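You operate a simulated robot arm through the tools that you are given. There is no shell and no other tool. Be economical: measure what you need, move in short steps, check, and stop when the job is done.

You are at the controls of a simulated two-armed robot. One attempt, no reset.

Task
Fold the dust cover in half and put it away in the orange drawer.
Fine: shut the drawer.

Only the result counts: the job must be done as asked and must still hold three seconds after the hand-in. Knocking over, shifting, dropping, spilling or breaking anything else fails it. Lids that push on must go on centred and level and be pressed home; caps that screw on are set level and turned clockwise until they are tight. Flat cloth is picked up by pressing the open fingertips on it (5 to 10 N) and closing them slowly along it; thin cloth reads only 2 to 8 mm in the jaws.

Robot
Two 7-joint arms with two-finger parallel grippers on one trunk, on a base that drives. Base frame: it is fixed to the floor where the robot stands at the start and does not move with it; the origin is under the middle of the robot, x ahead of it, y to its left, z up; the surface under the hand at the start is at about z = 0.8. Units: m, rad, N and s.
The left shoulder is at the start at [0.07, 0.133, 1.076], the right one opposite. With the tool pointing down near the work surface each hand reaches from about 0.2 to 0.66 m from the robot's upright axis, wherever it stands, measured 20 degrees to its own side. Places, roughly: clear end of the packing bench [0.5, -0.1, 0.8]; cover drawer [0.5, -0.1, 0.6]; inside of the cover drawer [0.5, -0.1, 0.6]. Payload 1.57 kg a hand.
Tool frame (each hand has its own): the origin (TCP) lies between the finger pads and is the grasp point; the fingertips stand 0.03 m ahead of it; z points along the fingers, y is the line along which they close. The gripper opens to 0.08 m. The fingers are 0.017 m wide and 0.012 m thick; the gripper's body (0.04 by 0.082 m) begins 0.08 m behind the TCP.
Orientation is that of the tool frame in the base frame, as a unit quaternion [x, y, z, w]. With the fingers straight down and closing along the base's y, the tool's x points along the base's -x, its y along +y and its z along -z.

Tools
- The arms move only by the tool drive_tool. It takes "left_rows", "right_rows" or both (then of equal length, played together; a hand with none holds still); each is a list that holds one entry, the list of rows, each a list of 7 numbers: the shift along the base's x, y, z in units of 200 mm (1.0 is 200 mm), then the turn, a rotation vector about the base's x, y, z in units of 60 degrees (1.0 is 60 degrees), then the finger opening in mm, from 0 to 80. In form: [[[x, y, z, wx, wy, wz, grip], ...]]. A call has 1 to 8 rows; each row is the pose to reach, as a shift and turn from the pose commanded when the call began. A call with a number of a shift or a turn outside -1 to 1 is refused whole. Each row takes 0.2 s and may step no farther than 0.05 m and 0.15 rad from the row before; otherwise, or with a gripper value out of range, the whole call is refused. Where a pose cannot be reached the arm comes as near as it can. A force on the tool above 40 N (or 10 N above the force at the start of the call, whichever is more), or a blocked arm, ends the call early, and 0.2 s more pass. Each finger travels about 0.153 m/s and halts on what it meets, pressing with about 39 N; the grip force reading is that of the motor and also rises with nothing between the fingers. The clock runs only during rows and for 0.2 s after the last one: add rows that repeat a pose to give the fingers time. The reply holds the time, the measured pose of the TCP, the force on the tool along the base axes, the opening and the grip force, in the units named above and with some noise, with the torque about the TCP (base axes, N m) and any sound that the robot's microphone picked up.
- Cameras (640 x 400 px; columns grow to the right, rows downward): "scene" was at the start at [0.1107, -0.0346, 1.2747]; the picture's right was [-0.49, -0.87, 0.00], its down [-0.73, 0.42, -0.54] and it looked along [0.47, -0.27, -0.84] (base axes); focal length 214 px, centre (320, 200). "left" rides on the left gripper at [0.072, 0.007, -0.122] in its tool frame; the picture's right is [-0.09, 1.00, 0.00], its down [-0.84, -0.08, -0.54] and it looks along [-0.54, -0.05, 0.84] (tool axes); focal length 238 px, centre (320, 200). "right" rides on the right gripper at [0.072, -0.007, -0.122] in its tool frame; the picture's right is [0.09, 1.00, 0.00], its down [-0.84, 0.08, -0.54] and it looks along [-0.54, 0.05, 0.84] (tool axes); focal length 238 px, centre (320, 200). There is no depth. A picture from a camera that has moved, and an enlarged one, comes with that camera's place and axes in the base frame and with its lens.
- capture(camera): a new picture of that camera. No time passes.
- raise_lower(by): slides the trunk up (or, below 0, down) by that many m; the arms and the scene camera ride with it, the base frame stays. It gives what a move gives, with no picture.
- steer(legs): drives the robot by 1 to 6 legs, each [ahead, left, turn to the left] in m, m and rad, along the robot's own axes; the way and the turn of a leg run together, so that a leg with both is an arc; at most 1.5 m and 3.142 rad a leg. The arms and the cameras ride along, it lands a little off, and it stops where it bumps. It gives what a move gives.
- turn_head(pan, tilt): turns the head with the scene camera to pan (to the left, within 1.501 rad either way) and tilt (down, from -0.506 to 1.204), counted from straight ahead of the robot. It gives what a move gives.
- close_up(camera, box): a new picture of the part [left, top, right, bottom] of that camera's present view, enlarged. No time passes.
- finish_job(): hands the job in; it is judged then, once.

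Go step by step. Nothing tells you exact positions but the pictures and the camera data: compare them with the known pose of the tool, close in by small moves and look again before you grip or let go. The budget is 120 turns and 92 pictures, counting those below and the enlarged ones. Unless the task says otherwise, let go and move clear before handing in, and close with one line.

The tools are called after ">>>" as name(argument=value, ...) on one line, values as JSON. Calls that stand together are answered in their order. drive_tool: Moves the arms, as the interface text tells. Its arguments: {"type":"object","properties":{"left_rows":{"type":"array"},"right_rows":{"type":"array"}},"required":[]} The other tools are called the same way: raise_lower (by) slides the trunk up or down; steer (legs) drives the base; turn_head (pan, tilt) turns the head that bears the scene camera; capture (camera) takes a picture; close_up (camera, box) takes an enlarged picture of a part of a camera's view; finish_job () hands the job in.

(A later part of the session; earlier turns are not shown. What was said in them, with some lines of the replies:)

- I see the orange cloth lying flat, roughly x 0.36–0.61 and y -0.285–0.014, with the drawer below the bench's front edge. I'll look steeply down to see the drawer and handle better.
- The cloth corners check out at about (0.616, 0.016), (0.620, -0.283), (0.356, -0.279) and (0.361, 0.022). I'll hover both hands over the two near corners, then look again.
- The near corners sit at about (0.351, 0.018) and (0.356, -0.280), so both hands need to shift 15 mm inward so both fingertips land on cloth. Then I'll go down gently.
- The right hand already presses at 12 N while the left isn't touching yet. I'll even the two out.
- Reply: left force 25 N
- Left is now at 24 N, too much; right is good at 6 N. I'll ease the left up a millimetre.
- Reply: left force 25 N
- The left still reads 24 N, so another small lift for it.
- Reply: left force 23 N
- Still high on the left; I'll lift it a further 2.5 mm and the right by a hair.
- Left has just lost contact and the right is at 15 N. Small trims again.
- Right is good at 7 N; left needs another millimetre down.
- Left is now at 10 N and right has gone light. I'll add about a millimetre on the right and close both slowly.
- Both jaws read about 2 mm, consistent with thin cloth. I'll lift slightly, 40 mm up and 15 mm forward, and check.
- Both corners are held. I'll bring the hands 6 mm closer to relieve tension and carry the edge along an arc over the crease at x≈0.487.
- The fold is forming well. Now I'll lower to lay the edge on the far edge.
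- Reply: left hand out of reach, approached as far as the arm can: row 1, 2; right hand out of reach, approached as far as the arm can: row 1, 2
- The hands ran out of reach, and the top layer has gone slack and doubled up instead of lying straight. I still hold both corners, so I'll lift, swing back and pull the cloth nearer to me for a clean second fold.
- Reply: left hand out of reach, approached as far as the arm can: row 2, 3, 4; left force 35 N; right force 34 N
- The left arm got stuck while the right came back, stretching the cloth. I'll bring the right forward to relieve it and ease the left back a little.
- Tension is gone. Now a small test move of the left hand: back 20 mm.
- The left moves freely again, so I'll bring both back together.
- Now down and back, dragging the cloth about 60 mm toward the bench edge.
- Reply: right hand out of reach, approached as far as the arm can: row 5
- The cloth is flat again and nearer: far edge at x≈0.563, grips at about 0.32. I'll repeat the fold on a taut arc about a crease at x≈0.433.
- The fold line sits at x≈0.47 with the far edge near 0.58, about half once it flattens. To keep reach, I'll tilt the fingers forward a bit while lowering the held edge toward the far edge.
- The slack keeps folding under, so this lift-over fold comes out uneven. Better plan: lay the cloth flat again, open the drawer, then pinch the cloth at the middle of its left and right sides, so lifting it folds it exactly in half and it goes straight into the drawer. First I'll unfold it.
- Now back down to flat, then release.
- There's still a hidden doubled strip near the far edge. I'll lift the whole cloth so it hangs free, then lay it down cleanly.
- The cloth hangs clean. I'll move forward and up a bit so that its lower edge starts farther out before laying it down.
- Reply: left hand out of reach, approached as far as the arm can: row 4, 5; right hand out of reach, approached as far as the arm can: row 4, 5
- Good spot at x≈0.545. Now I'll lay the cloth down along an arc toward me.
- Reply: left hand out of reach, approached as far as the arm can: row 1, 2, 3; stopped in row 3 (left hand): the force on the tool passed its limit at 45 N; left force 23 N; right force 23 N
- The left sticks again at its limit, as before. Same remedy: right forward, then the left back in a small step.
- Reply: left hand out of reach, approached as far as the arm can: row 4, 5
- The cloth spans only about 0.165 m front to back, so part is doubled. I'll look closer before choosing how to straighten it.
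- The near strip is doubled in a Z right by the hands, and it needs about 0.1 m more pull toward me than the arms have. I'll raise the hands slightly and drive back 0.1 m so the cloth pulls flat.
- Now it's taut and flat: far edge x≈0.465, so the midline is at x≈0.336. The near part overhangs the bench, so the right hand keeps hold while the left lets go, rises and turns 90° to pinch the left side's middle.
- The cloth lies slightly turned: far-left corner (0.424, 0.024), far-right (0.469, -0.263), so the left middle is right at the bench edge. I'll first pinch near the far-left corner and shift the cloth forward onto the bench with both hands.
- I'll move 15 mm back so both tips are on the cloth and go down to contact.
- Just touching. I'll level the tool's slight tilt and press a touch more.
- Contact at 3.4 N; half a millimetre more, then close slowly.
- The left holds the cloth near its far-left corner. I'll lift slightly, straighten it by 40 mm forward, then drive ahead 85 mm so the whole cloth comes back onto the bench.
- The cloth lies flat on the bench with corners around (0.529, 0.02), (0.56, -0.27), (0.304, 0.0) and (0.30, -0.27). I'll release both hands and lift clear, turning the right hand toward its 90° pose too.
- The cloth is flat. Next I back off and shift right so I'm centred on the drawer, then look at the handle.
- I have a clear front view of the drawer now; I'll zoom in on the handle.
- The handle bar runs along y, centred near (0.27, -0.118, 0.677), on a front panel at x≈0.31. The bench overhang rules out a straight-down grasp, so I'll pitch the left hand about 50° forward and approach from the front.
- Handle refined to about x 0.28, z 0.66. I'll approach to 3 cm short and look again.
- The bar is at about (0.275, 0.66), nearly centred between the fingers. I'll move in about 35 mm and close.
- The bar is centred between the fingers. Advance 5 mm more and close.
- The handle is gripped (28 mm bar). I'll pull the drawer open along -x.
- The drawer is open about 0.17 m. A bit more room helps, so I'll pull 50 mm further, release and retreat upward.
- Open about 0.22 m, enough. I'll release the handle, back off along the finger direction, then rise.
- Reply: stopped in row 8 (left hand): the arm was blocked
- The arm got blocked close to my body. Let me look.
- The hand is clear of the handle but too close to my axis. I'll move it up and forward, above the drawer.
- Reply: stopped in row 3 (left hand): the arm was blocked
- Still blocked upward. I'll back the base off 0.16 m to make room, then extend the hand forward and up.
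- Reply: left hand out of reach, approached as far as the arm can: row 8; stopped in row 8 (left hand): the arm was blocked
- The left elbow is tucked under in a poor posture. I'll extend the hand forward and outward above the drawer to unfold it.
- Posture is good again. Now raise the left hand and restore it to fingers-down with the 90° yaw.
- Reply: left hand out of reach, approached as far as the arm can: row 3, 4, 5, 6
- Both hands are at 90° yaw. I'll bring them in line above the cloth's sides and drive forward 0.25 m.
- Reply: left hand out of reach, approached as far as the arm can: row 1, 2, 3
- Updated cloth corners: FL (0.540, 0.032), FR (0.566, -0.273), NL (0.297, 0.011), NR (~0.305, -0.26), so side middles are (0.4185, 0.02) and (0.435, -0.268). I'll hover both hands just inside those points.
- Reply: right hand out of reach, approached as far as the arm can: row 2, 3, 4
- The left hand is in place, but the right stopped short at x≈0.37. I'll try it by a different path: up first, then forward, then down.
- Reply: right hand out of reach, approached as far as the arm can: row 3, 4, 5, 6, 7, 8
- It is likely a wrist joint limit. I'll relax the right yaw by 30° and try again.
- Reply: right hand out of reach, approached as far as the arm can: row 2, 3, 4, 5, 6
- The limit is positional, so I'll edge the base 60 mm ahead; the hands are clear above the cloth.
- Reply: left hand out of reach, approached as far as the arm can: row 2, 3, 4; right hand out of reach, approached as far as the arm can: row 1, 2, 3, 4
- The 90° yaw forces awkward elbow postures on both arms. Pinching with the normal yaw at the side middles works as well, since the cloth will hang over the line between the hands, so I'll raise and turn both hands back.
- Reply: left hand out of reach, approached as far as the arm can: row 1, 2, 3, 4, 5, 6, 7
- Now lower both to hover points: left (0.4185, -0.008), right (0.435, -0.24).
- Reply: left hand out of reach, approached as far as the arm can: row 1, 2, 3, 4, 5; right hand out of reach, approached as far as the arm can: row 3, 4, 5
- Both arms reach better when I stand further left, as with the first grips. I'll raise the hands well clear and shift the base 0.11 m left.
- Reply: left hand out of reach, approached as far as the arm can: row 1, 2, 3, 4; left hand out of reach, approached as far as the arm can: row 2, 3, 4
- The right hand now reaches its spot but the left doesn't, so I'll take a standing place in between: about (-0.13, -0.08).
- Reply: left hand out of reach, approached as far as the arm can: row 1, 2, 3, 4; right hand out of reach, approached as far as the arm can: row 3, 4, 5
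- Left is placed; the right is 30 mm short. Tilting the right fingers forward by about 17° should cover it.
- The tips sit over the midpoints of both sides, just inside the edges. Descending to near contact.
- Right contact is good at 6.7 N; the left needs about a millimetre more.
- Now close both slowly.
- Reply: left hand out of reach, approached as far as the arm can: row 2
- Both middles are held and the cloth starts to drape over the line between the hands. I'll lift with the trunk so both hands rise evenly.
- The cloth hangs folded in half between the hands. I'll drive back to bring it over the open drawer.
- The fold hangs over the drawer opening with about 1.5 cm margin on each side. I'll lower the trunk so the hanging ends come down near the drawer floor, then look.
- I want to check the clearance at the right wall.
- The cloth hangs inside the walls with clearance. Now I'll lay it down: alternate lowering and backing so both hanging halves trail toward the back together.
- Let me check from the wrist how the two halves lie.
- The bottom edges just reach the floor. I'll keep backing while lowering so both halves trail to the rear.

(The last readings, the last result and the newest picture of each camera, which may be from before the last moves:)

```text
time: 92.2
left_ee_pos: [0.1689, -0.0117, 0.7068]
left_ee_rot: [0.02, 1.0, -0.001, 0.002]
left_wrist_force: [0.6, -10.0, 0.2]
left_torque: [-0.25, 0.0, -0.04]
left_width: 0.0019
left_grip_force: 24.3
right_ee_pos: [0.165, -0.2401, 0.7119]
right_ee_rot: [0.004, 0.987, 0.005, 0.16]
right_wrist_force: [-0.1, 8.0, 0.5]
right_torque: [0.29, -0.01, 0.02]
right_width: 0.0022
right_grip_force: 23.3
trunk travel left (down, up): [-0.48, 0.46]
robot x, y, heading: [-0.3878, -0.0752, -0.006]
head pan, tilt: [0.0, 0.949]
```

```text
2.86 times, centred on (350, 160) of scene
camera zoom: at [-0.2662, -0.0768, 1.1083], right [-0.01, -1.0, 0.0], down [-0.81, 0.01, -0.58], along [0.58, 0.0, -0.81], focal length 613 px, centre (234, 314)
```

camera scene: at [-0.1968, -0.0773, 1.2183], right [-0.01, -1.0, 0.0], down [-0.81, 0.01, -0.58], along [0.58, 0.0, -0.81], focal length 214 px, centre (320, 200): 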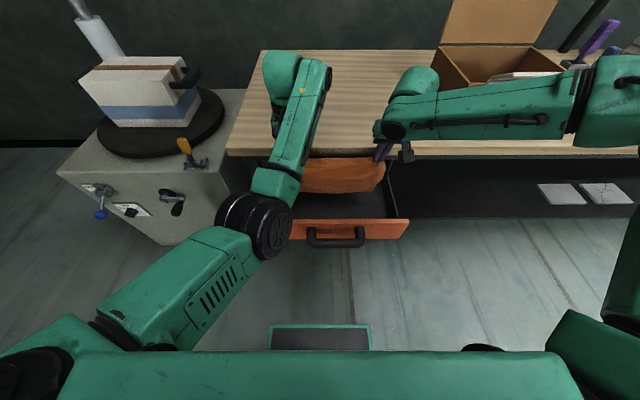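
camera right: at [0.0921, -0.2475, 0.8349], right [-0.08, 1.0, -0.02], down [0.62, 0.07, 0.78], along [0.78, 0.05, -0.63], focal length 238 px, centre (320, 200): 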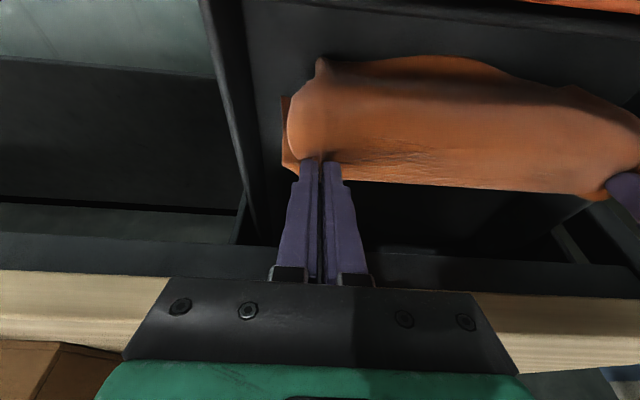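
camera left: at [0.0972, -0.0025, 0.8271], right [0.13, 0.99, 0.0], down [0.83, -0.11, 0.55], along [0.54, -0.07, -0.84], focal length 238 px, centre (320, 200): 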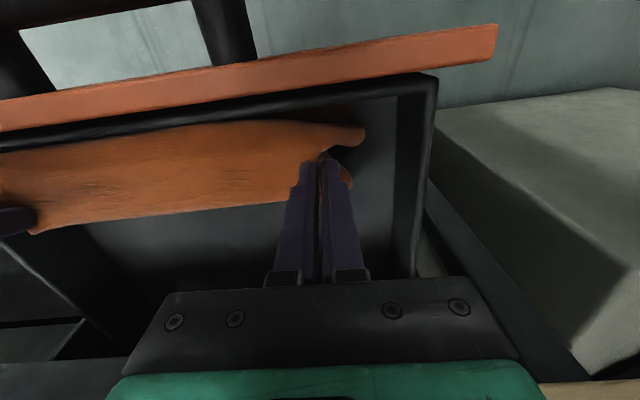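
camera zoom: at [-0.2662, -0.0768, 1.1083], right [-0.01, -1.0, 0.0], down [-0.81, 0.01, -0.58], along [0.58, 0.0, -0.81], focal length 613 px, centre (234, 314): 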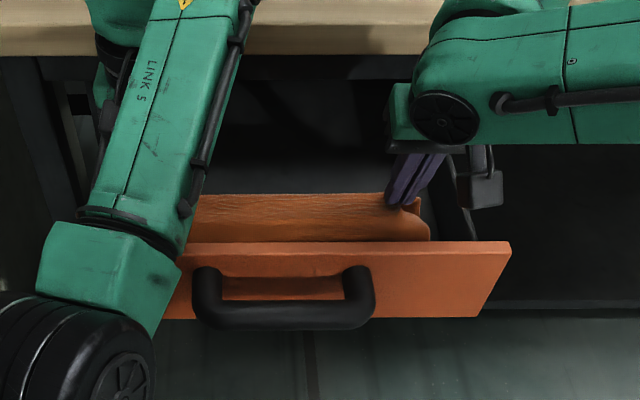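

The halves stand nearly upright close to the front wall. It's better to lay them the other way: lift a little, then move toward the rear while lowering, so both halves trail toward the front wall with the fold at x≈0.25.

>>> raise_lower(by=0.045)

>>> steer(legs=[[0.03, 0, 0]])

>>> raise_lower(by=-0.02)

>>> steer(legs=[[0.03, 0, 0]])

>>> raise_lower(by=-0.025)

>>> capture(camera="left")

```text
time: 93.0
left_ee_pos: [0.1693, -0.0109, 0.7518]
left_ee_rot: [0.019, 1.0, 0.0, 0.002]
left_wrist_force: [0.5, -10.3, 0.2]
left_torque: [-0.31, 0.03, -0.03]
left_width: 0.0021
left_grip_force: 23.7
right_ee_pos: [0.1659, -0.2419, 0.7566]
right_ee_rot: [0.003, 0.987, 0.005, 0.159]
right_wrist_force: [-0.7, 10.1, -0.7]
right_torque: [0.32, 0.02, 0.02]
right_width: 0.0026
right_grip_force: 24.0
trunk travel left (down, up): [-0.525, 0.415]
robot x, y, heading: [-0.3885, -0.074, -0.012]
head pan, tilt: [0.0, 0.949]
```

```text
time: 93.9
left_ee_pos: [0.1975, -0.0111, 0.7525]
left_ee_rot: [0.02, 1.0, 0.0, 0.002]
left_wrist_force: [0.0, -10.9, 0.2]
left_torque: [-0.3, 0.03, -0.02]
left_width: 0.0023
left_grip_force: 23.6
right_ee_pos: [0.1963, -0.2409, 0.7562]
right_ee_rot: [0.004, 0.987, 0.006, 0.159]
right_wrist_force: [0.2, 9.8, -1.3]
right_torque: [0.36, 0.03, 0.01]
right_width: 0.0025
right_grip_force: 23.2
trunk travel left (down, up): [-0.525, 0.415]
robot x, y, heading: [-0.3567, -0.0733, -0.014]
head pan, tilt: [0.0, 0.949]
```

```text
time: 94.5
left_ee_pos: [0.1988, -0.012, 0.7322]
left_ee_rot: [0.02, 1.0, 0.0, 0.003]
left_wrist_force: [0.4, -9.7, -0.3]
left_torque: [-0.27, -0.01, -0.01]
left_width: 0.0023
left_grip_force: 23.8
right_ee_pos: [0.1945, -0.2407, 0.7373]
right_ee_rot: [0.004, 0.987, 0.006, 0.159]
right_wrist_force: [-0.4, 9.0, -0.5]
right_torque: [0.27, -0.03, 0.02]
right_width: 0.0022
right_grip_force: 24.2
trunk travel left (down, up): [-0.505, 0.435]
robot x, y, heading: [-0.3597, -0.0753, -0.01]
head pan, tilt: [0.0, 0.949]
```

```text
time: 95.4
left_ee_pos: [0.2285, -0.0119, 0.7316]
left_ee_rot: [0.02, 1.0, 0.0, 0.002]
left_wrist_force: [-0.5, -10.0, -0.2]
left_torque: [-0.32, 0.05, 0.02]
left_width: 0.0021
left_grip_force: 23.8
right_ee_pos: [0.225, -0.241, 0.7364]
right_ee_rot: [0.003, 0.987, 0.006, 0.158]
right_wrist_force: [-0.4, 8.9, 0.0]
right_torque: [0.27, 0.0, 0.02]
right_width: 0.0024
right_grip_force: 23.7
trunk travel left (down, up): [-0.505, 0.435]
robot x, y, heading: [-0.328, -0.0758, -0.005]
head pan, tilt: [0.0, 0.949]
```

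```text
time: 96.1
left_ee_pos: [0.2274, -0.0114, 0.7061]
left_ee_rot: [0.02, 1.0, -0.001, 0.003]
left_wrist_force: [-1.1, -9.3, -0.2]
left_torque: [-0.27, 0.0, -0.02]
left_width: 0.0019
left_grip_force: 23.2
right_ee_pos: [0.226, -0.2398, 0.7119]
right_ee_rot: [0.004, 0.987, 0.006, 0.159]
right_wrist_force: [0.6, 8.1, 0.4]
right_torque: [0.26, -0.01, 0.04]
right_width: 0.0023
right_grip_force: 23.7
trunk travel left (down, up): [-0.48, 0.46]
robot x, y, heading: [-0.3315, -0.0768, -0.013]
head pan, tilt: [0.0, 0.949]
```

```text
17 pictures are left
camera left: at [0.1566, -0.0029, 0.8274], right [0.13, 0.99, 0.0], down [0.83, -0.11, 0.55], along [0.54, -0.07, -0.84], focal length 238 px, centre (320, 200)
```

left: 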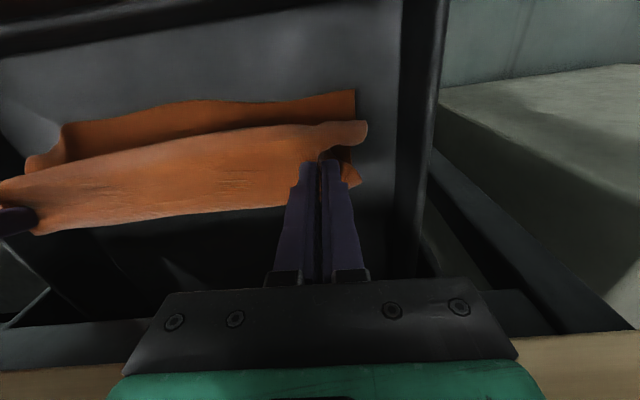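

The near half now trails toward the front. Two more small steps: slightly to the rear and down.

>>> steer(legs=[[0.022, 0, 0]])

>>> raise_lower(by=-0.03)

>>> capture(camera="left")

>>> capture(camera="right")

```text
time: 97.0
left_ee_pos: [0.2477, -0.0146, 0.707]
left_ee_rot: [0.02, 1.0, 0.0, -0.004]
left_wrist_force: [-0.4, -4.4, -0.8]
left_torque: [-0.14, -0.01, 0.0]
left_width: 0.0023
left_grip_force: 23.1
right_ee_pos: [0.2473, -0.2386, 0.7128]
right_ee_rot: [0.002, 0.987, 0.007, 0.159]
right_wrist_force: [-0.6, 4.9, 0.2]
right_torque: [0.14, -0.02, 0.01]
right_width: 0.0021
right_grip_force: 23.4
trunk travel left (down, up): [-0.48, 0.46]
robot x, y, heading: [-0.311, -0.075, -0.004]
head pan, tilt: [0.0, 0.949]
stopped in leg 1: the force on the tool passed its limit at 81 N (the readings are from after the stop); the commanded pose is now the measured one
```

```text
time: 97.8
left_ee_pos: [0.2477, -0.0132, 0.6756]
left_ee_rot: [0.02, 1.0, 0.001, -0.004]
left_wrist_force: [-0.6, -6.5, 0.6]
left_torque: [-0.19, -0.02, 0.02]
left_width: 0.0017
left_grip_force: 24.0
right_ee_pos: [0.247, -0.2404, 0.6819]
right_ee_rot: [0.004, 0.987, 0.008, 0.159]
right_wrist_force: [-0.6, 6.2, -0.1]
right_torque: [0.19, -0.01, 0.03]
right_width: 0.002
right_grip_force: 23.3
trunk travel left (down, up): [-0.45, 0.49]
robot x, y, heading: [-0.3103, -0.0758, -0.01]
head pan, tilt: [0.0, 0.949]
```

```text
16 pictures are left
camera left: at [0.1773, -0.0043, 0.7982], right [0.13, 0.99, 0.0], down [0.84, -0.11, 0.53], along [0.53, -0.07, -0.85], focal length 238 px, centre (320, 200)
```

left: 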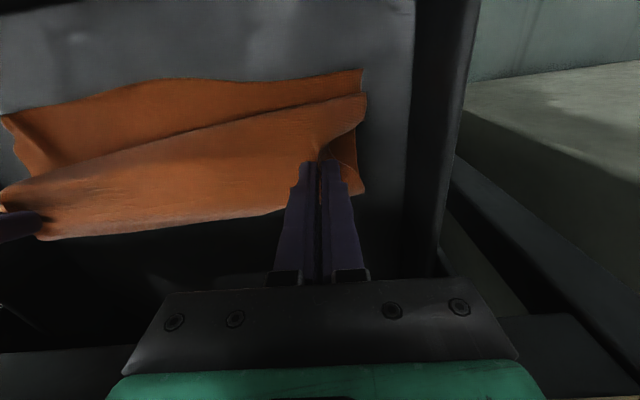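

```text
15 pictures are left
camera right: at [0.1398, -0.247, 0.7747], right [-0.08, 1.0, -0.01], down [0.62, 0.06, 0.78], along [0.78, 0.06, -0.63], focal length 238 px, centre (320, 200)
```

right: 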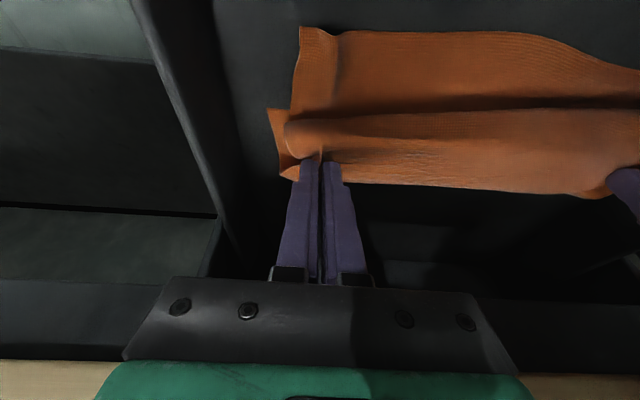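

Contact with the bench front stopped me at x≈0.248, so that is the rear limit. The layers trail correctly but are bunched, so I'll redo the lay-down starting nearer the front wall and without lifting in between.

>>> steer(legs=[[-0.012, 0, 0]])

>>> raise_lower(by=0.1)

>>> steer(legs=[[-0.095, 0, 0]])

>>> raise_lower(by=-0.065)

>>> capture(camera="left")

```text
time: 98.5
left_ee_pos: [0.2349, -0.0139, 0.6769]
left_ee_rot: [0.019, 1.0, 0.001, -0.004]
left_wrist_force: [-0.9, -6.7, 0.6]
left_torque: [-0.21, -0.03, -0.01]
left_width: 0.0021
left_grip_force: 23.6
right_ee_pos: [0.2355, -0.2399, 0.6834]
right_ee_rot: [0.003, 0.987, 0.006, 0.158]
right_wrist_force: [0.2, 6.9, -0.6]
right_torque: [0.23, 0.01, 0.02]
right_width: 0.0025
right_grip_force: 23.5
trunk travel left (down, up): [-0.45, 0.49]
robot x, y, heading: [-0.3221, -0.0737, -0.01]
head pan, tilt: [0.0, 0.949]
```

```text
time: 99.9
left_ee_pos: [0.2349, -0.0134, 0.7764]
left_ee_rot: [0.019, 1.0, 0.001, -0.005]
left_wrist_force: [0.7, -6.5, 0.9]
left_torque: [-0.18, 0.01, 0.0]
left_width: 0.0021
left_grip_force: 24.1
right_ee_pos: [0.235, -0.2395, 0.783]
right_ee_rot: [0.003, 0.987, 0.006, 0.159]
right_wrist_force: [0.2, 6.6, -0.7]
right_torque: [0.18, 0.01, 0.04]
right_width: 0.0019
right_grip_force: 23.8
trunk travel left (down, up): [-0.55, 0.39]
robot x, y, heading: [-0.3161, -0.0755, -0.009]
head pan, tilt: [0.0, 0.949]
```

```text
time: 101.0
left_ee_pos: [0.1413, -0.0119, 0.7768]
left_ee_rot: [0.02, 1.0, 0.001, -0.004]
left_wrist_force: [0.1, -7.1, 0.3]
left_torque: [-0.19, -0.04, 0.02]
left_width: 0.002
left_grip_force: 23.8
right_ee_pos: [0.1416, -0.2389, 0.7832]
right_ee_rot: [0.003, 0.987, 0.007, 0.159]
right_wrist_force: [-0.1, 6.9, 0.2]
right_torque: [0.19, -0.03, 0.01]
right_width: 0.0022
right_grip_force: 24.0
trunk travel left (down, up): [-0.55, 0.39]
robot x, y, heading: [-0.4103, -0.0741, -0.009]
head pan, tilt: [0.0, 0.949]
```

```text
time: 102.0
left_ee_pos: [0.1408, -0.0116, 0.7132]
left_ee_rot: [0.018, 1.0, 0.001, -0.005]
left_wrist_force: [0.1, -6.8, -0.4]
left_torque: [-0.19, -0.01, -0.01]
left_width: 0.0018
left_grip_force: 23.5
right_ee_pos: [0.1414, -0.2376, 0.7174]
right_ee_rot: [0.002, 0.987, 0.007, 0.159]
right_wrist_force: [-0.5, 5.9, -1.2]
right_torque: [0.17, -0.02, 0.03]
right_width: 0.0019
right_grip_force: 23.5
trunk travel left (down, up): [-0.485, 0.455]
robot x, y, heading: [-0.4126, -0.0747, -0.007]
head pan, tilt: [0.0, 0.949]
```

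```text
14 pictures are left
camera left: at [0.071, -0.0034, 0.8335], right [0.13, 0.99, 0.0], down [0.84, -0.11, 0.54], along [0.53, -0.07, -0.84], focal length 238 px, centre (320, 200)
```

left: 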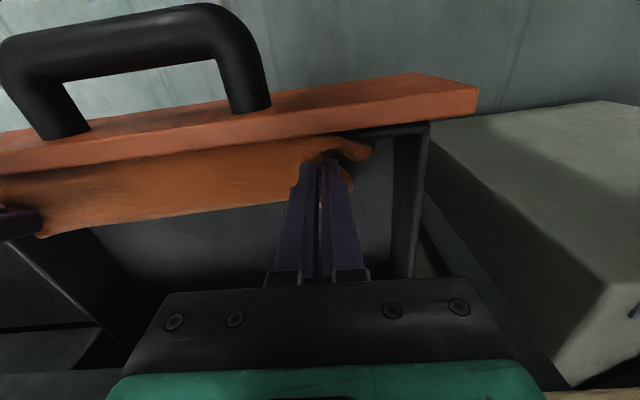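

Now move to the rear at constant height, then lower.

>>> steer(legs=[[0.045, 0, 0]])

>>> raise_lower(by=-0.015)

>>> steer(legs=[[0.045, 0, 0]])

>>> raise_lower(by=-0.025)

>>> capture(camera="left")

>>> capture(camera="right")

```text
time: 102.9
left_ee_pos: [0.1849, -0.0119, 0.7128]
left_ee_rot: [0.019, 1.0, 0.0, -0.005]
left_wrist_force: [0.1, -6.2, -0.2]
left_torque: [-0.21, 0.01, 0.0]
left_width: 0.0019
left_grip_force: 23.7
right_ee_pos: [0.1858, -0.2384, 0.7167]
right_ee_rot: [0.001, 0.987, 0.008, 0.158]
right_wrist_force: [-0.5, 7.1, 0.0]
right_torque: [0.18, 0.0, 0.01]
right_width: 0.002
right_grip_force: 23.6
trunk travel left (down, up): [-0.485, 0.455]
robot x, y, heading: [-0.3713, -0.0767, -0.009]
head pan, tilt: [0.0, 0.949]
```

```text
time: 103.5
left_ee_pos: [0.184, -0.0123, 0.6977]
left_ee_rot: [0.019, 1.0, 0.0, -0.004]
left_wrist_force: [0.0, -5.4, 0.0]
left_torque: [-0.18, 0.0, 0.0]
left_width: 0.002
left_grip_force: 23.4
right_ee_pos: [0.1859, -0.2382, 0.7022]
right_ee_rot: [0.002, 0.987, 0.008, 0.159]
right_wrist_force: [-0.3, 5.0, 0.0]
right_torque: [0.17, -0.01, 0.0]
right_width: 0.0023
right_grip_force: 23.8
trunk travel left (down, up): [-0.47, 0.47]
robot x, y, heading: [-0.368, -0.0761, -0.007]
head pan, tilt: [0.0, 0.949]
```

```text
time: 104.5
left_ee_pos: [0.2309, -0.0139, 0.6963]
left_ee_rot: [0.019, 1.0, 0.0, -0.006]
left_wrist_force: [0.0, -6.2, -0.1]
left_torque: [-0.19, 0.03, 0.04]
left_width: 0.0021
left_grip_force: 23.4
right_ee_pos: [0.2316, -0.2389, 0.7022]
right_ee_rot: [0.003, 0.987, 0.007, 0.158]
right_wrist_force: [-0.2, 5.2, -1.3]
right_torque: [0.21, 0.01, 0.03]
right_width: 0.002
right_grip_force: 23.8
trunk travel left (down, up): [-0.47, 0.47]
robot x, y, heading: [-0.3243, -0.0748, -0.006]
head pan, tilt: [0.0, 0.949]
```

```text
time: 105.2
left_ee_pos: [0.2306, -0.0129, 0.6721]
left_ee_rot: [0.019, 1.0, 0.001, -0.005]
left_wrist_force: [0.3, -4.8, 0.3]
left_torque: [-0.17, 0.04, -0.05]
left_width: 0.0021
left_grip_force: 23.3
right_ee_pos: [0.2307, -0.2387, 0.6774]
right_ee_rot: [0.002, 0.987, 0.007, 0.159]
right_wrist_force: [0.1, 5.5, -0.9]
right_torque: [0.13, -0.02, 0.07]
right_width: 0.0021
right_grip_force: 24.0
trunk travel left (down, up): [-0.445, 0.495]
robot x, y, heading: [-0.3252, -0.0806, -0.004]
head pan, tilt: [0.0, 0.949]
```

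```text
13 pictures are left
camera left: at [0.16, -0.0037, 0.7935], right [0.13, 0.99, 0.0], down [0.84, -0.11, 0.54], along [0.53, -0.07, -0.84], focal length 238 px, centre (320, 200)
```

left: 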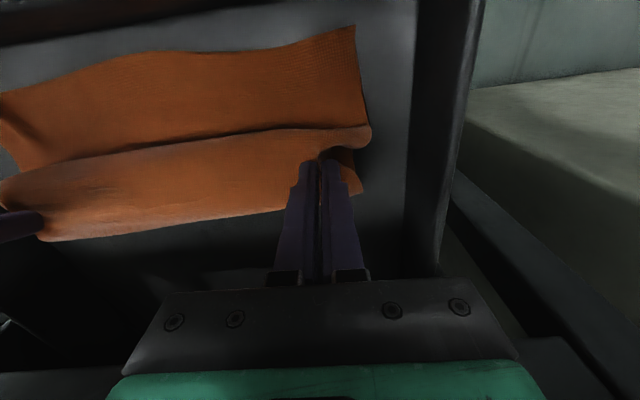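

```text
12 pictures are left
camera right: at [0.1229, -0.2458, 0.77], right [-0.09, 1.0, -0.01], down [0.62, 0.06, 0.78], along [0.78, 0.06, -0.63], focal length 238 px, centre (320, 200)
```

right: 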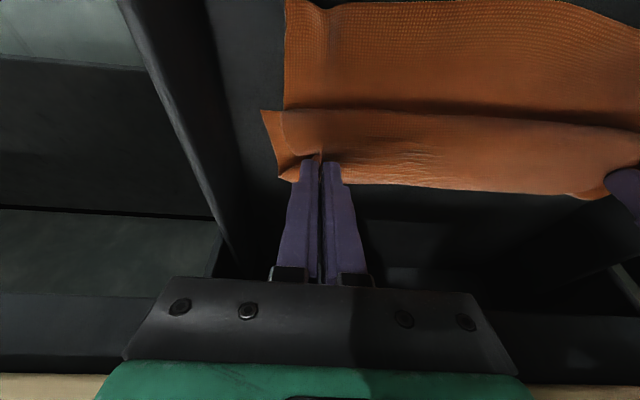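

Much better: the free ends lie near x≈0.15 with the fold at 0.24. To stretch out the remaining belly, I'll tilt the left fingers forward for clearance and then drive 25 mm further.

>>> drive_tool(left_rows=[[[0, 0, 0, 0, -0.12, 0, 0], [0, 0, 0, 0, -0.24, 0, 0], [0, 0, 0, 0, -0.34, 0, 0]]], right_rows=[[[0, 0, 0, 0, -0.03, 0, 0], [0, 0, 0, 0, -0.06, 0, 0], [0, 0, 0, 0, -0.06, 0, 0]]])

>>> steer(legs=[[0.025, 0, 0]])

>>> capture(camera="right")

```text
time: 106.0
left_ee_pos: [0.2427, 0.0125, 0.6898]
left_ee_rot: [0.004, 0.981, 0.017, 0.194]
left_wrist_force: [-3.5, -39.6, -1.6]
left_torque: [-1.07, 0.1, -0.49]
left_width: 0.0054
left_grip_force: 25.7
right_ee_pos: [0.2315, -0.2336, 0.6796]
right_ee_rot: [-0.001, 0.981, 0.014, 0.193]
right_wrist_force: [3.4, 37.7, 1.7]
right_torque: [1.19, -0.12, 0.11]
right_width: 0.0045
right_grip_force: 25.2
trunk travel left (down, up): [-0.445, 0.495]
robot x, y, heading: [-0.3252, -0.0765, -0.006]
head pan, tilt: [0.0, 0.949]
```

```text
time: 106.8
left_ee_pos: [0.2651, 0.0182, 0.6776]
left_ee_rot: [-0.001, 0.983, 0.029, 0.183]
left_wrist_force: [0.4, -0.3, -0.4]
left_torque: [0.0, 0.03, -0.02]
left_width: 0.0002
left_grip_force: 21.7
right_ee_pos: [0.2565, -0.2402, 0.676]
right_ee_rot: [0.003, 0.982, 0.007, 0.189]
right_wrist_force: [0.4, 0.0, 0.0]
right_torque: [-0.02, 0.03, -0.02]
right_width: 0.0019
right_grip_force: 23.3
trunk travel left (down, up): [-0.445, 0.495]
robot x, y, heading: [-0.2972, -0.0745, -0.006]
head pan, tilt: [0.0, 0.949]
```

```text
11 pictures are left
camera right: at [0.1433, -0.2469, 0.7622], right [-0.08, 1.0, -0.02], down [0.58, 0.06, 0.82], along [0.81, 0.05, -0.58], focal length 238 px, centre (320, 200)
```

right: 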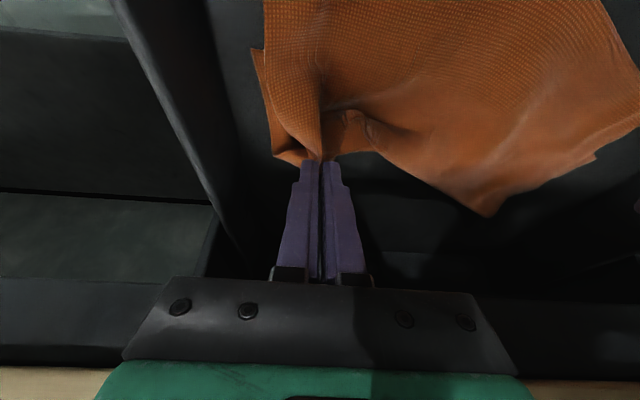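

The left hand swung outward and lost its pinch. Let me see how the cloth lies.

>>> capture(camera="left")

>>> close_up(camera="scene", box=[260, 80, 440, 210])

```text
10 pictures are left
camera left: at [0.1547, 0.0186, 0.7648], right [0.07, 0.99, 0.09], down [0.59, -0.11, 0.8], along [0.81, -0.01, -0.59], focal length 238 px, centre (320, 200)
```

left: 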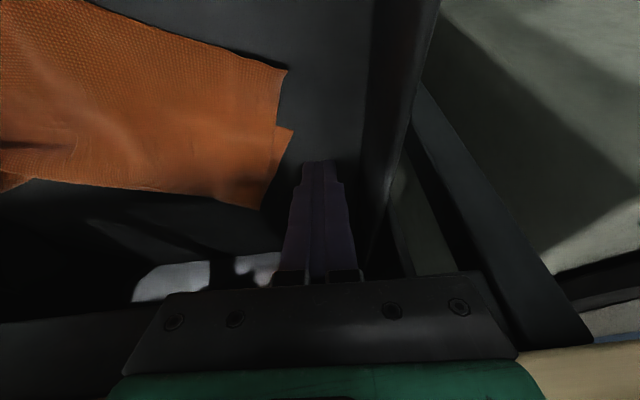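

```text
3.08 times, centred on (350, 145) of scene
camera zoom: at [-0.1755, -0.077, 1.0732], right [-0.01, -1.0, 0.0], down [-0.81, 0.01, -0.58], along [0.58, 0.0, -0.81], focal length 660 px, centre (228, 369)
```

zoom: 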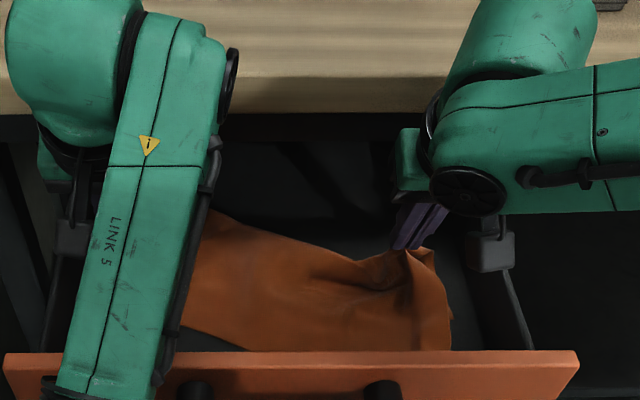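

The left end fell flat, still doubled: about 0.14 m wide, half the original, with the fold toward the rear. I'll lower a little, release the right hand, and lift both out.

>>> raise_lower(by=-0.015)

>>> drive_tool(right_rows=[[[0, 0, 0, 0, 0, 0, 8], [0, 0, 0, 0, 0, 0, 18], [0, 0, 0, 0, 0, 0, 22], [0, 0, 0.02, 0, 0, 0, 22], [0, 0, 0.05, 0, 0, 0, 22]]])

>>> steer(legs=[[-0.03, 0, 0]])

>>> raise_lower(by=0.24)

>>> capture(camera="scene")

```text
time: 107.4
left_ee_pos: [0.2654, 0.0226, 0.6636]
left_ee_rot: [-0.005, 0.982, 0.033, 0.184]
left_wrist_force: [0.0, -1.0, -0.4]
left_torque: [-0.02, -0.01, -0.01]
left_width: 0.0002
left_grip_force: 21.4
right_ee_pos: [0.2568, -0.2411, 0.6619]
right_ee_rot: [0.002, 0.982, 0.005, 0.19]
right_wrist_force: [-0.8, -0.1, -0.5]
right_torque: [0.01, 0.01, 0.02]
right_width: 0.0021
right_grip_force: 23.7
trunk travel left (down, up): [-0.43, 0.51]
robot x, y, heading: [-0.3025, -0.0752, -0.008]
head pan, tilt: [0.0, 0.949]
```

```text
time: 108.6
left_ee_pos: [0.266, 0.0213, 0.6618]
left_ee_rot: [-0.004, 0.982, 0.032, 0.184]
left_wrist_force: [0.0, 0.1, -0.1]
left_torque: [-0.01, 0.0, 0.0]
left_width: 0.0001
left_grip_force: 21.1
right_ee_pos: [0.2564, -0.241, 0.6722]
right_ee_rot: [0.003, 0.982, 0.006, 0.188]
right_wrist_force: [-0.2, -0.4, -0.1]
right_torque: [-0.02, -0.01, 0.0]
right_width: 0.0222
right_grip_force: 0.2
trunk travel left (down, up): [-0.43, 0.51]
robot x, y, heading: [-0.2986, -0.0788, -0.012]
head pan, tilt: [0.0, 0.949]
```

```text
time: 109.4
left_ee_pos: [0.2341, 0.0239, 0.6636]
left_ee_rot: [-0.004, 0.983, 0.032, 0.183]
left_wrist_force: [-0.1, 0.2, 0.0]
left_torque: [0.01, -0.01, 0.01]
left_width: 0.0
left_grip_force: 21.1
right_ee_pos: [0.2247, -0.2398, 0.672]
right_ee_rot: [0.002, 0.982, 0.006, 0.19]
right_wrist_force: [-0.6, 0.3, -0.3]
right_torque: [0.02, -0.03, 0.0]
right_width: 0.0221
right_grip_force: 0.0
trunk travel left (down, up): [-0.43, 0.51]
robot x, y, heading: [-0.3315, -0.0758, -0.004]
head pan, tilt: [0.0, 0.949]
```

```text
time: 111.9
left_ee_pos: [0.2356, 0.024, 0.9023]
left_ee_rot: [-0.005, 0.983, 0.034, 0.182]
left_wrist_force: [0.6, -0.4, -0.9]
left_torque: [0.0, -0.02, 0.02]
left_width: 0.0
left_grip_force: 21.3
right_ee_pos: [0.226, -0.24, 0.9122]
right_ee_rot: [0.003, 0.982, 0.005, 0.189]
right_wrist_force: [-0.9, -0.2, 0.2]
right_torque: [-0.02, -0.04, 0.0]
right_width: 0.0219
right_grip_force: 0.0
trunk travel left (down, up): [-0.67, 0.27]
robot x, y, heading: [-0.3302, -0.0798, -0.011]
head pan, tilt: [0.0, 0.949]
```

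```text
8 pictures are left
camera scene: at [-0.2057, -0.077, 1.2982], right [-0.01, -1.0, 0.0], down [-0.81, 0.01, -0.58], along [0.58, 0.0, -0.81], focal length 214 px, centre (320, 200)
```

scene: 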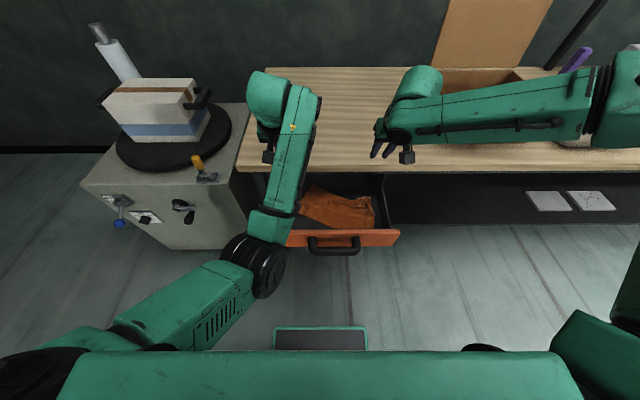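

Cloth released inside the drawer and hands out. I'll check how it lies with the right camera.

>>> capture(camera="right")

```text
7 pictures are left
camera right: at [0.1131, -0.2471, 0.9976], right [-0.08, 1.0, -0.02], down [0.58, 0.06, 0.82], along [0.81, 0.05, -0.58], focal length 238 px, centre (320, 200)
```

right: 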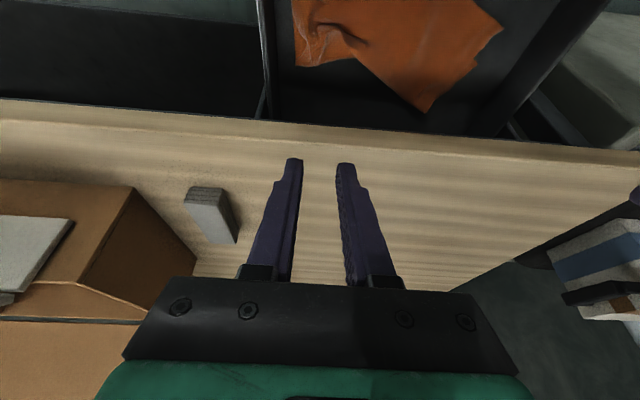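

>>> close_up(camera="right", box=[270, 0, 530, 130])

```text
2.46 times, centred on (400, 65) of right
camera zoom: at [0.1131, -0.2471, 0.9976], right [-0.08, 1.0, -0.02], down [0.58, 0.06, 0.82], along [0.81, 0.05, -0.58], focal length 587 px, centre (123, 532)
```

zoom: 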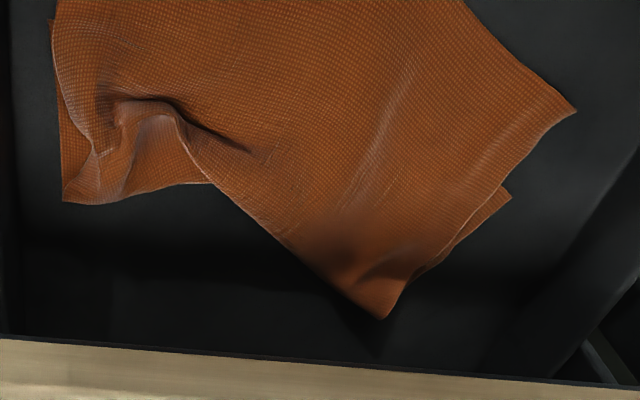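

On the left the fold is a clean smooth edge with both layers close to aligned; the cloth is doubled and fully inside. Now to shut the drawer: raise the right hand, back off, line the left hand up with the handle and push.

>>> drive_tool(right_rows=[[[-0.1, 0, 0.2, 0, 0, 0, 20], [-0.2, 0, 0.4, 0, 0, 0, 10], [-0.3, 0, 0.6, 0, 0, 0, 10], [-0.4, 0, 0.75, 0, 0, 0, 10]]])

>>> steer(legs=[[-0.28, 0, 0], [0, -0.145, 0]])

>>> capture(camera="scene")

```text
time: 112.9
left_ee_pos: [0.235, 0.0239, 0.9034]
left_ee_rot: [-0.004, 0.982, 0.033, 0.184]
left_wrist_force: [0.4, 0.0, 1.1]
left_torque: [-0.01, -0.01, 0.01]
left_width: 0.0
left_grip_force: 21.3
right_ee_pos: [0.1441, -0.2398, 1.0645]
right_ee_rot: [0.003, 0.982, 0.006, 0.19]
right_wrist_force: [-0.5, 0.7, 1.2]
right_torque: [0.0, -0.05, 0.02]
right_width: 0.0101
right_grip_force: 0.0
trunk travel left (down, up): [-0.67, 0.27]
robot x, y, heading: [-0.3305, -0.0751, -0.009]
head pan, tilt: [0.0, 0.949]
```

```text
time: 115.8
left_ee_pos: [-0.0489, -0.1195, 0.9019]
left_ee_rot: [-0.003, 0.982, 0.033, 0.183]
left_wrist_force: [0.2, -0.6, -0.4]
left_torque: [0.03, -0.01, 0.01]
left_width: 0.0001
left_grip_force: 21.3
right_ee_pos: [-0.1397, -0.3816, 1.064]
right_ee_rot: [0.005, 0.982, 0.005, 0.19]
right_wrist_force: [-0.3, -0.5, -0.6]
right_torque: [-0.03, -0.03, 0.0]
right_width: 0.0101
right_grip_force: 0.0
trunk travel left (down, up): [-0.67, 0.27]
robot x, y, heading: [-0.6136, -0.2172, -0.014]
head pan, tilt: [0.0, 0.949]
```

```text
5 pictures are left
camera scene: at [-0.4905, -0.2171, 1.2983], right [-0.01, -1.0, 0.0], down [-0.81, 0.01, -0.58], along [0.58, -0.01, -0.81], focal length 214 px, centre (320, 200)
```

scene: 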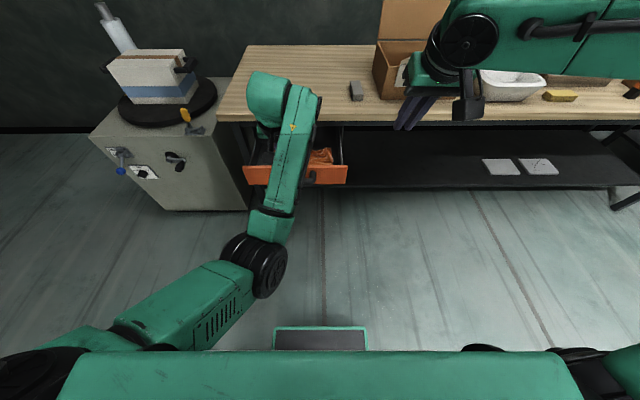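

The left hand is in front of the handle. Lower and push in two legs.

>>> raise_lower(by=-0.235)

>>> steer(legs=[[0.2, 0, 0]])

>>> capture(camera="scene")

```text
time: 118.3
left_ee_pos: [-0.0509, -0.1188, 0.6669]
left_ee_rot: [-0.003, 0.982, 0.033, 0.184]
left_wrist_force: [-0.3, 0.2, -0.7]
left_torque: [0.01, 0.01, 0.03]
left_width: 0.0001
left_grip_force: 21.3
right_ee_pos: [-0.1399, -0.3834, 0.8286]
right_ee_rot: [0.005, 0.982, 0.005, 0.19]
right_wrist_force: [-0.5, 0.3, -0.6]
right_torque: [0.0, -0.01, 0.02]
right_width: 0.01
right_grip_force: 0.0
trunk travel left (down, up): [-0.435, 0.505]
robot x, y, heading: [-0.6154, -0.2168, -0.012]
head pan, tilt: [0.0, 0.949]
```

```text
time: 119.9
left_ee_pos: [0.1533, -0.1198, 0.6681]
left_ee_rot: [-0.003, 0.983, 0.033, 0.183]
left_wrist_force: [0.0, 0.5, 0.0]
left_torque: [0.02, 0.03, 0.02]
left_width: 0.0
left_grip_force: 20.9
right_ee_pos: [0.0622, -0.3843, 0.828]
right_ee_rot: [0.004, 0.982, 0.006, 0.189]
right_wrist_force: [0.6, 0.4, 0.0]
right_torque: [-0.02, 0.01, -0.02]
right_width: 0.0098
right_grip_force: 0.1
trunk travel left (down, up): [-0.435, 0.505]
robot x, y, heading: [-0.4125, -0.2202, -0.003]
head pan, tilt: [0.0, 0.949]
```

```text
4 pictures are left
camera scene: at [-0.2883, -0.22, 1.0632], right [-0.01, -1.0, 0.0], down [-0.81, 0.01, -0.58], along [0.58, -0.01, -0.81], focal length 214 px, centre (320, 200)
```

scene: 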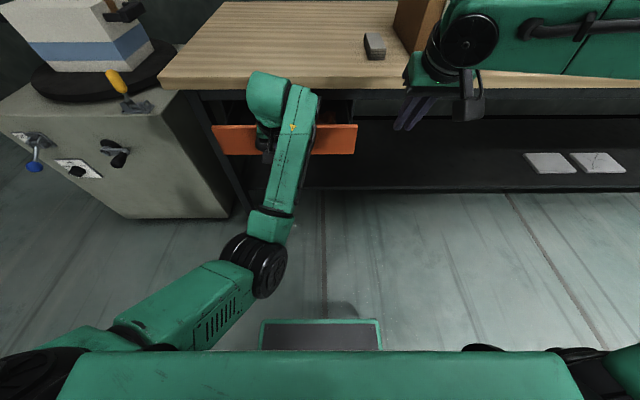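

The drawer is moving in. Push the rest of the way.

>>> steer(legs=[[0.075, 0, 0]])

>>> steer(legs=[[0.03, 0, 0]])

>>> capture(camera="scene")

```text
time: 121.0
left_ee_pos: [0.2296, -0.1208, 0.6679]
left_ee_rot: [-0.004, 0.982, 0.034, 0.185]
left_wrist_force: [0.7, -0.5, -0.3]
left_torque: [-0.01, 0.01, -0.04]
left_width: 0.0001
left_grip_force: 21.4
right_ee_pos: [0.1379, -0.3851, 0.8269]
right_ee_rot: [0.003, 0.982, 0.006, 0.189]
right_wrist_force: [0.4, 1.2, 0.2]
right_torque: [0.0, 0.01, 0.01]
right_width: 0.0103
right_grip_force: 0.1
trunk travel left (down, up): [-0.435, 0.505]
robot x, y, heading: [-0.3343, -0.2221, -0.011]
head pan, tilt: [0.0, 0.949]
```

```text
time: 121.9
left_ee_pos: [0.2484, -0.1195, 0.6668]
left_ee_rot: [-0.005, 0.984, 0.038, 0.176]
left_wrist_force: [-2.7, -0.9, -0.8]
left_torque: [-0.02, 0.02, 0.04]
left_width: 0.0001
left_grip_force: 21.6
right_ee_pos: [0.1602, -0.3862, 0.8283]
right_ee_rot: [0.004, 0.982, 0.005, 0.19]
right_wrist_force: [0.2, 0.7, 0.6]
right_torque: [-0.01, -0.01, 0.0]
right_width: 0.0102
right_grip_force: 0.0
trunk travel left (down, up): [-0.435, 0.505]
robot x, y, heading: [-0.3142, -0.2194, -0.01]
head pan, tilt: [0.0, 0.949]
stopped in leg 1: the force on the tool passed its limit at 68 N (the readings are from after the stop); the commanded pose is now the measured one
```

```text
3 pictures are left
camera scene: at [-0.1898, -0.2208, 1.0634], right [-0.01, -1.0, 0.0], down [-0.81, 0.01, -0.58], along [0.58, 0.0, -0.81], focal length 214 px, centre (320, 200)
```

scene: 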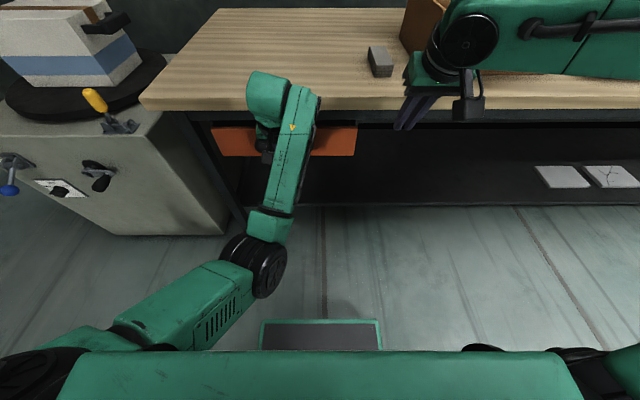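

It stopped firmly, consistent with the drawer being shut. I'll back away and check.

>>> steer(legs=[[-0.28, 0, 0]])

>>> raise_lower(by=0.22)

>>> close_up(camera="scene", box=[200, 60, 420, 220])

```text
time: 123.8
left_ee_pos: [-0.0315, -0.1154, 0.6668]
left_ee_rot: [-0.005, 0.983, 0.037, 0.177]
left_wrist_force: [0.0, 0.1, 0.4]
left_torque: [0.02, -0.01, -0.02]
left_width: 0.0
left_grip_force: 21.2
right_ee_pos: [-0.1197, -0.3808, 0.828]
right_ee_rot: [0.002, 0.982, 0.007, 0.19]
right_wrist_force: [-0.2, 0.1, 0.1]
right_torque: [0.02, 0.01, -0.04]
right_width: 0.01
right_grip_force: 0.0
trunk travel left (down, up): [-0.435, 0.505]
robot x, y, heading: [-0.5914, -0.2232, -0.003]
head pan, tilt: [0.0, 0.949]
```

```text
time: 126.2
left_ee_pos: [-0.0296, -0.1157, 0.8864]
left_ee_rot: [-0.006, 0.984, 0.037, 0.177]
left_wrist_force: [-0.6, -1.7, -0.7]
left_torque: [-0.01, 0.01, -0.02]
left_width: 0.0
left_grip_force: 21.9
right_ee_pos: [-0.1171, -0.3824, 1.0486]
right_ee_rot: [0.002, 0.982, 0.006, 0.19]
right_wrist_force: [-0.5, -0.3, 0.0]
right_torque: [-0.03, -0.02, -0.01]
right_width: 0.01
right_grip_force: 0.0
trunk travel left (down, up): [-0.655, 0.285]
robot x, y, heading: [-0.5962, -0.2167, -0.007]
head pan, tilt: [0.0, 0.949]
```

```text
2.50 times, centred on (310, 140) of scene
camera zoom: at [-0.4691, -0.2185, 1.2832], right [-0.01, -1.0, 0.0], down [-0.81, 0.0, -0.58], along [0.58, 0.0, -0.81], focal length 536 px, centre (345, 350)
```

zoom: 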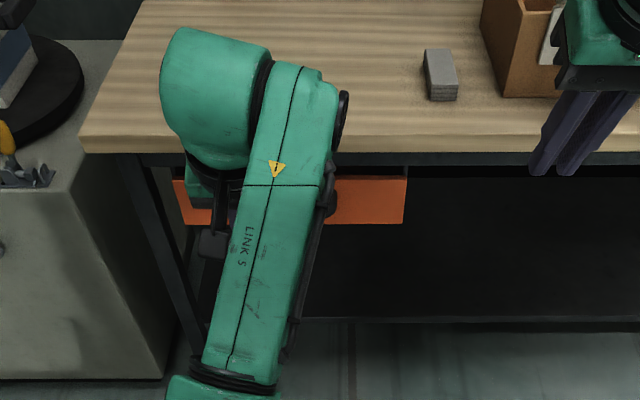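

The drawer front sits where it was at the start, the bench items are untouched and both hands are clear. I'm handing in now.

>>> finish_job()

```text
The job is handed in.
```

The dust cover is folded in half inside the orange drawer and the drawer is shut. The fold is not perfectly square: the left hand lost its grip while I was laying the cover down, so it lies at an angle. Its right end is bunched, and at the left end the two layers are out of line by about 4 to 5 cm. One hand also pressed hard against the bench front once while the drawer was open, and nothing appeared to move.
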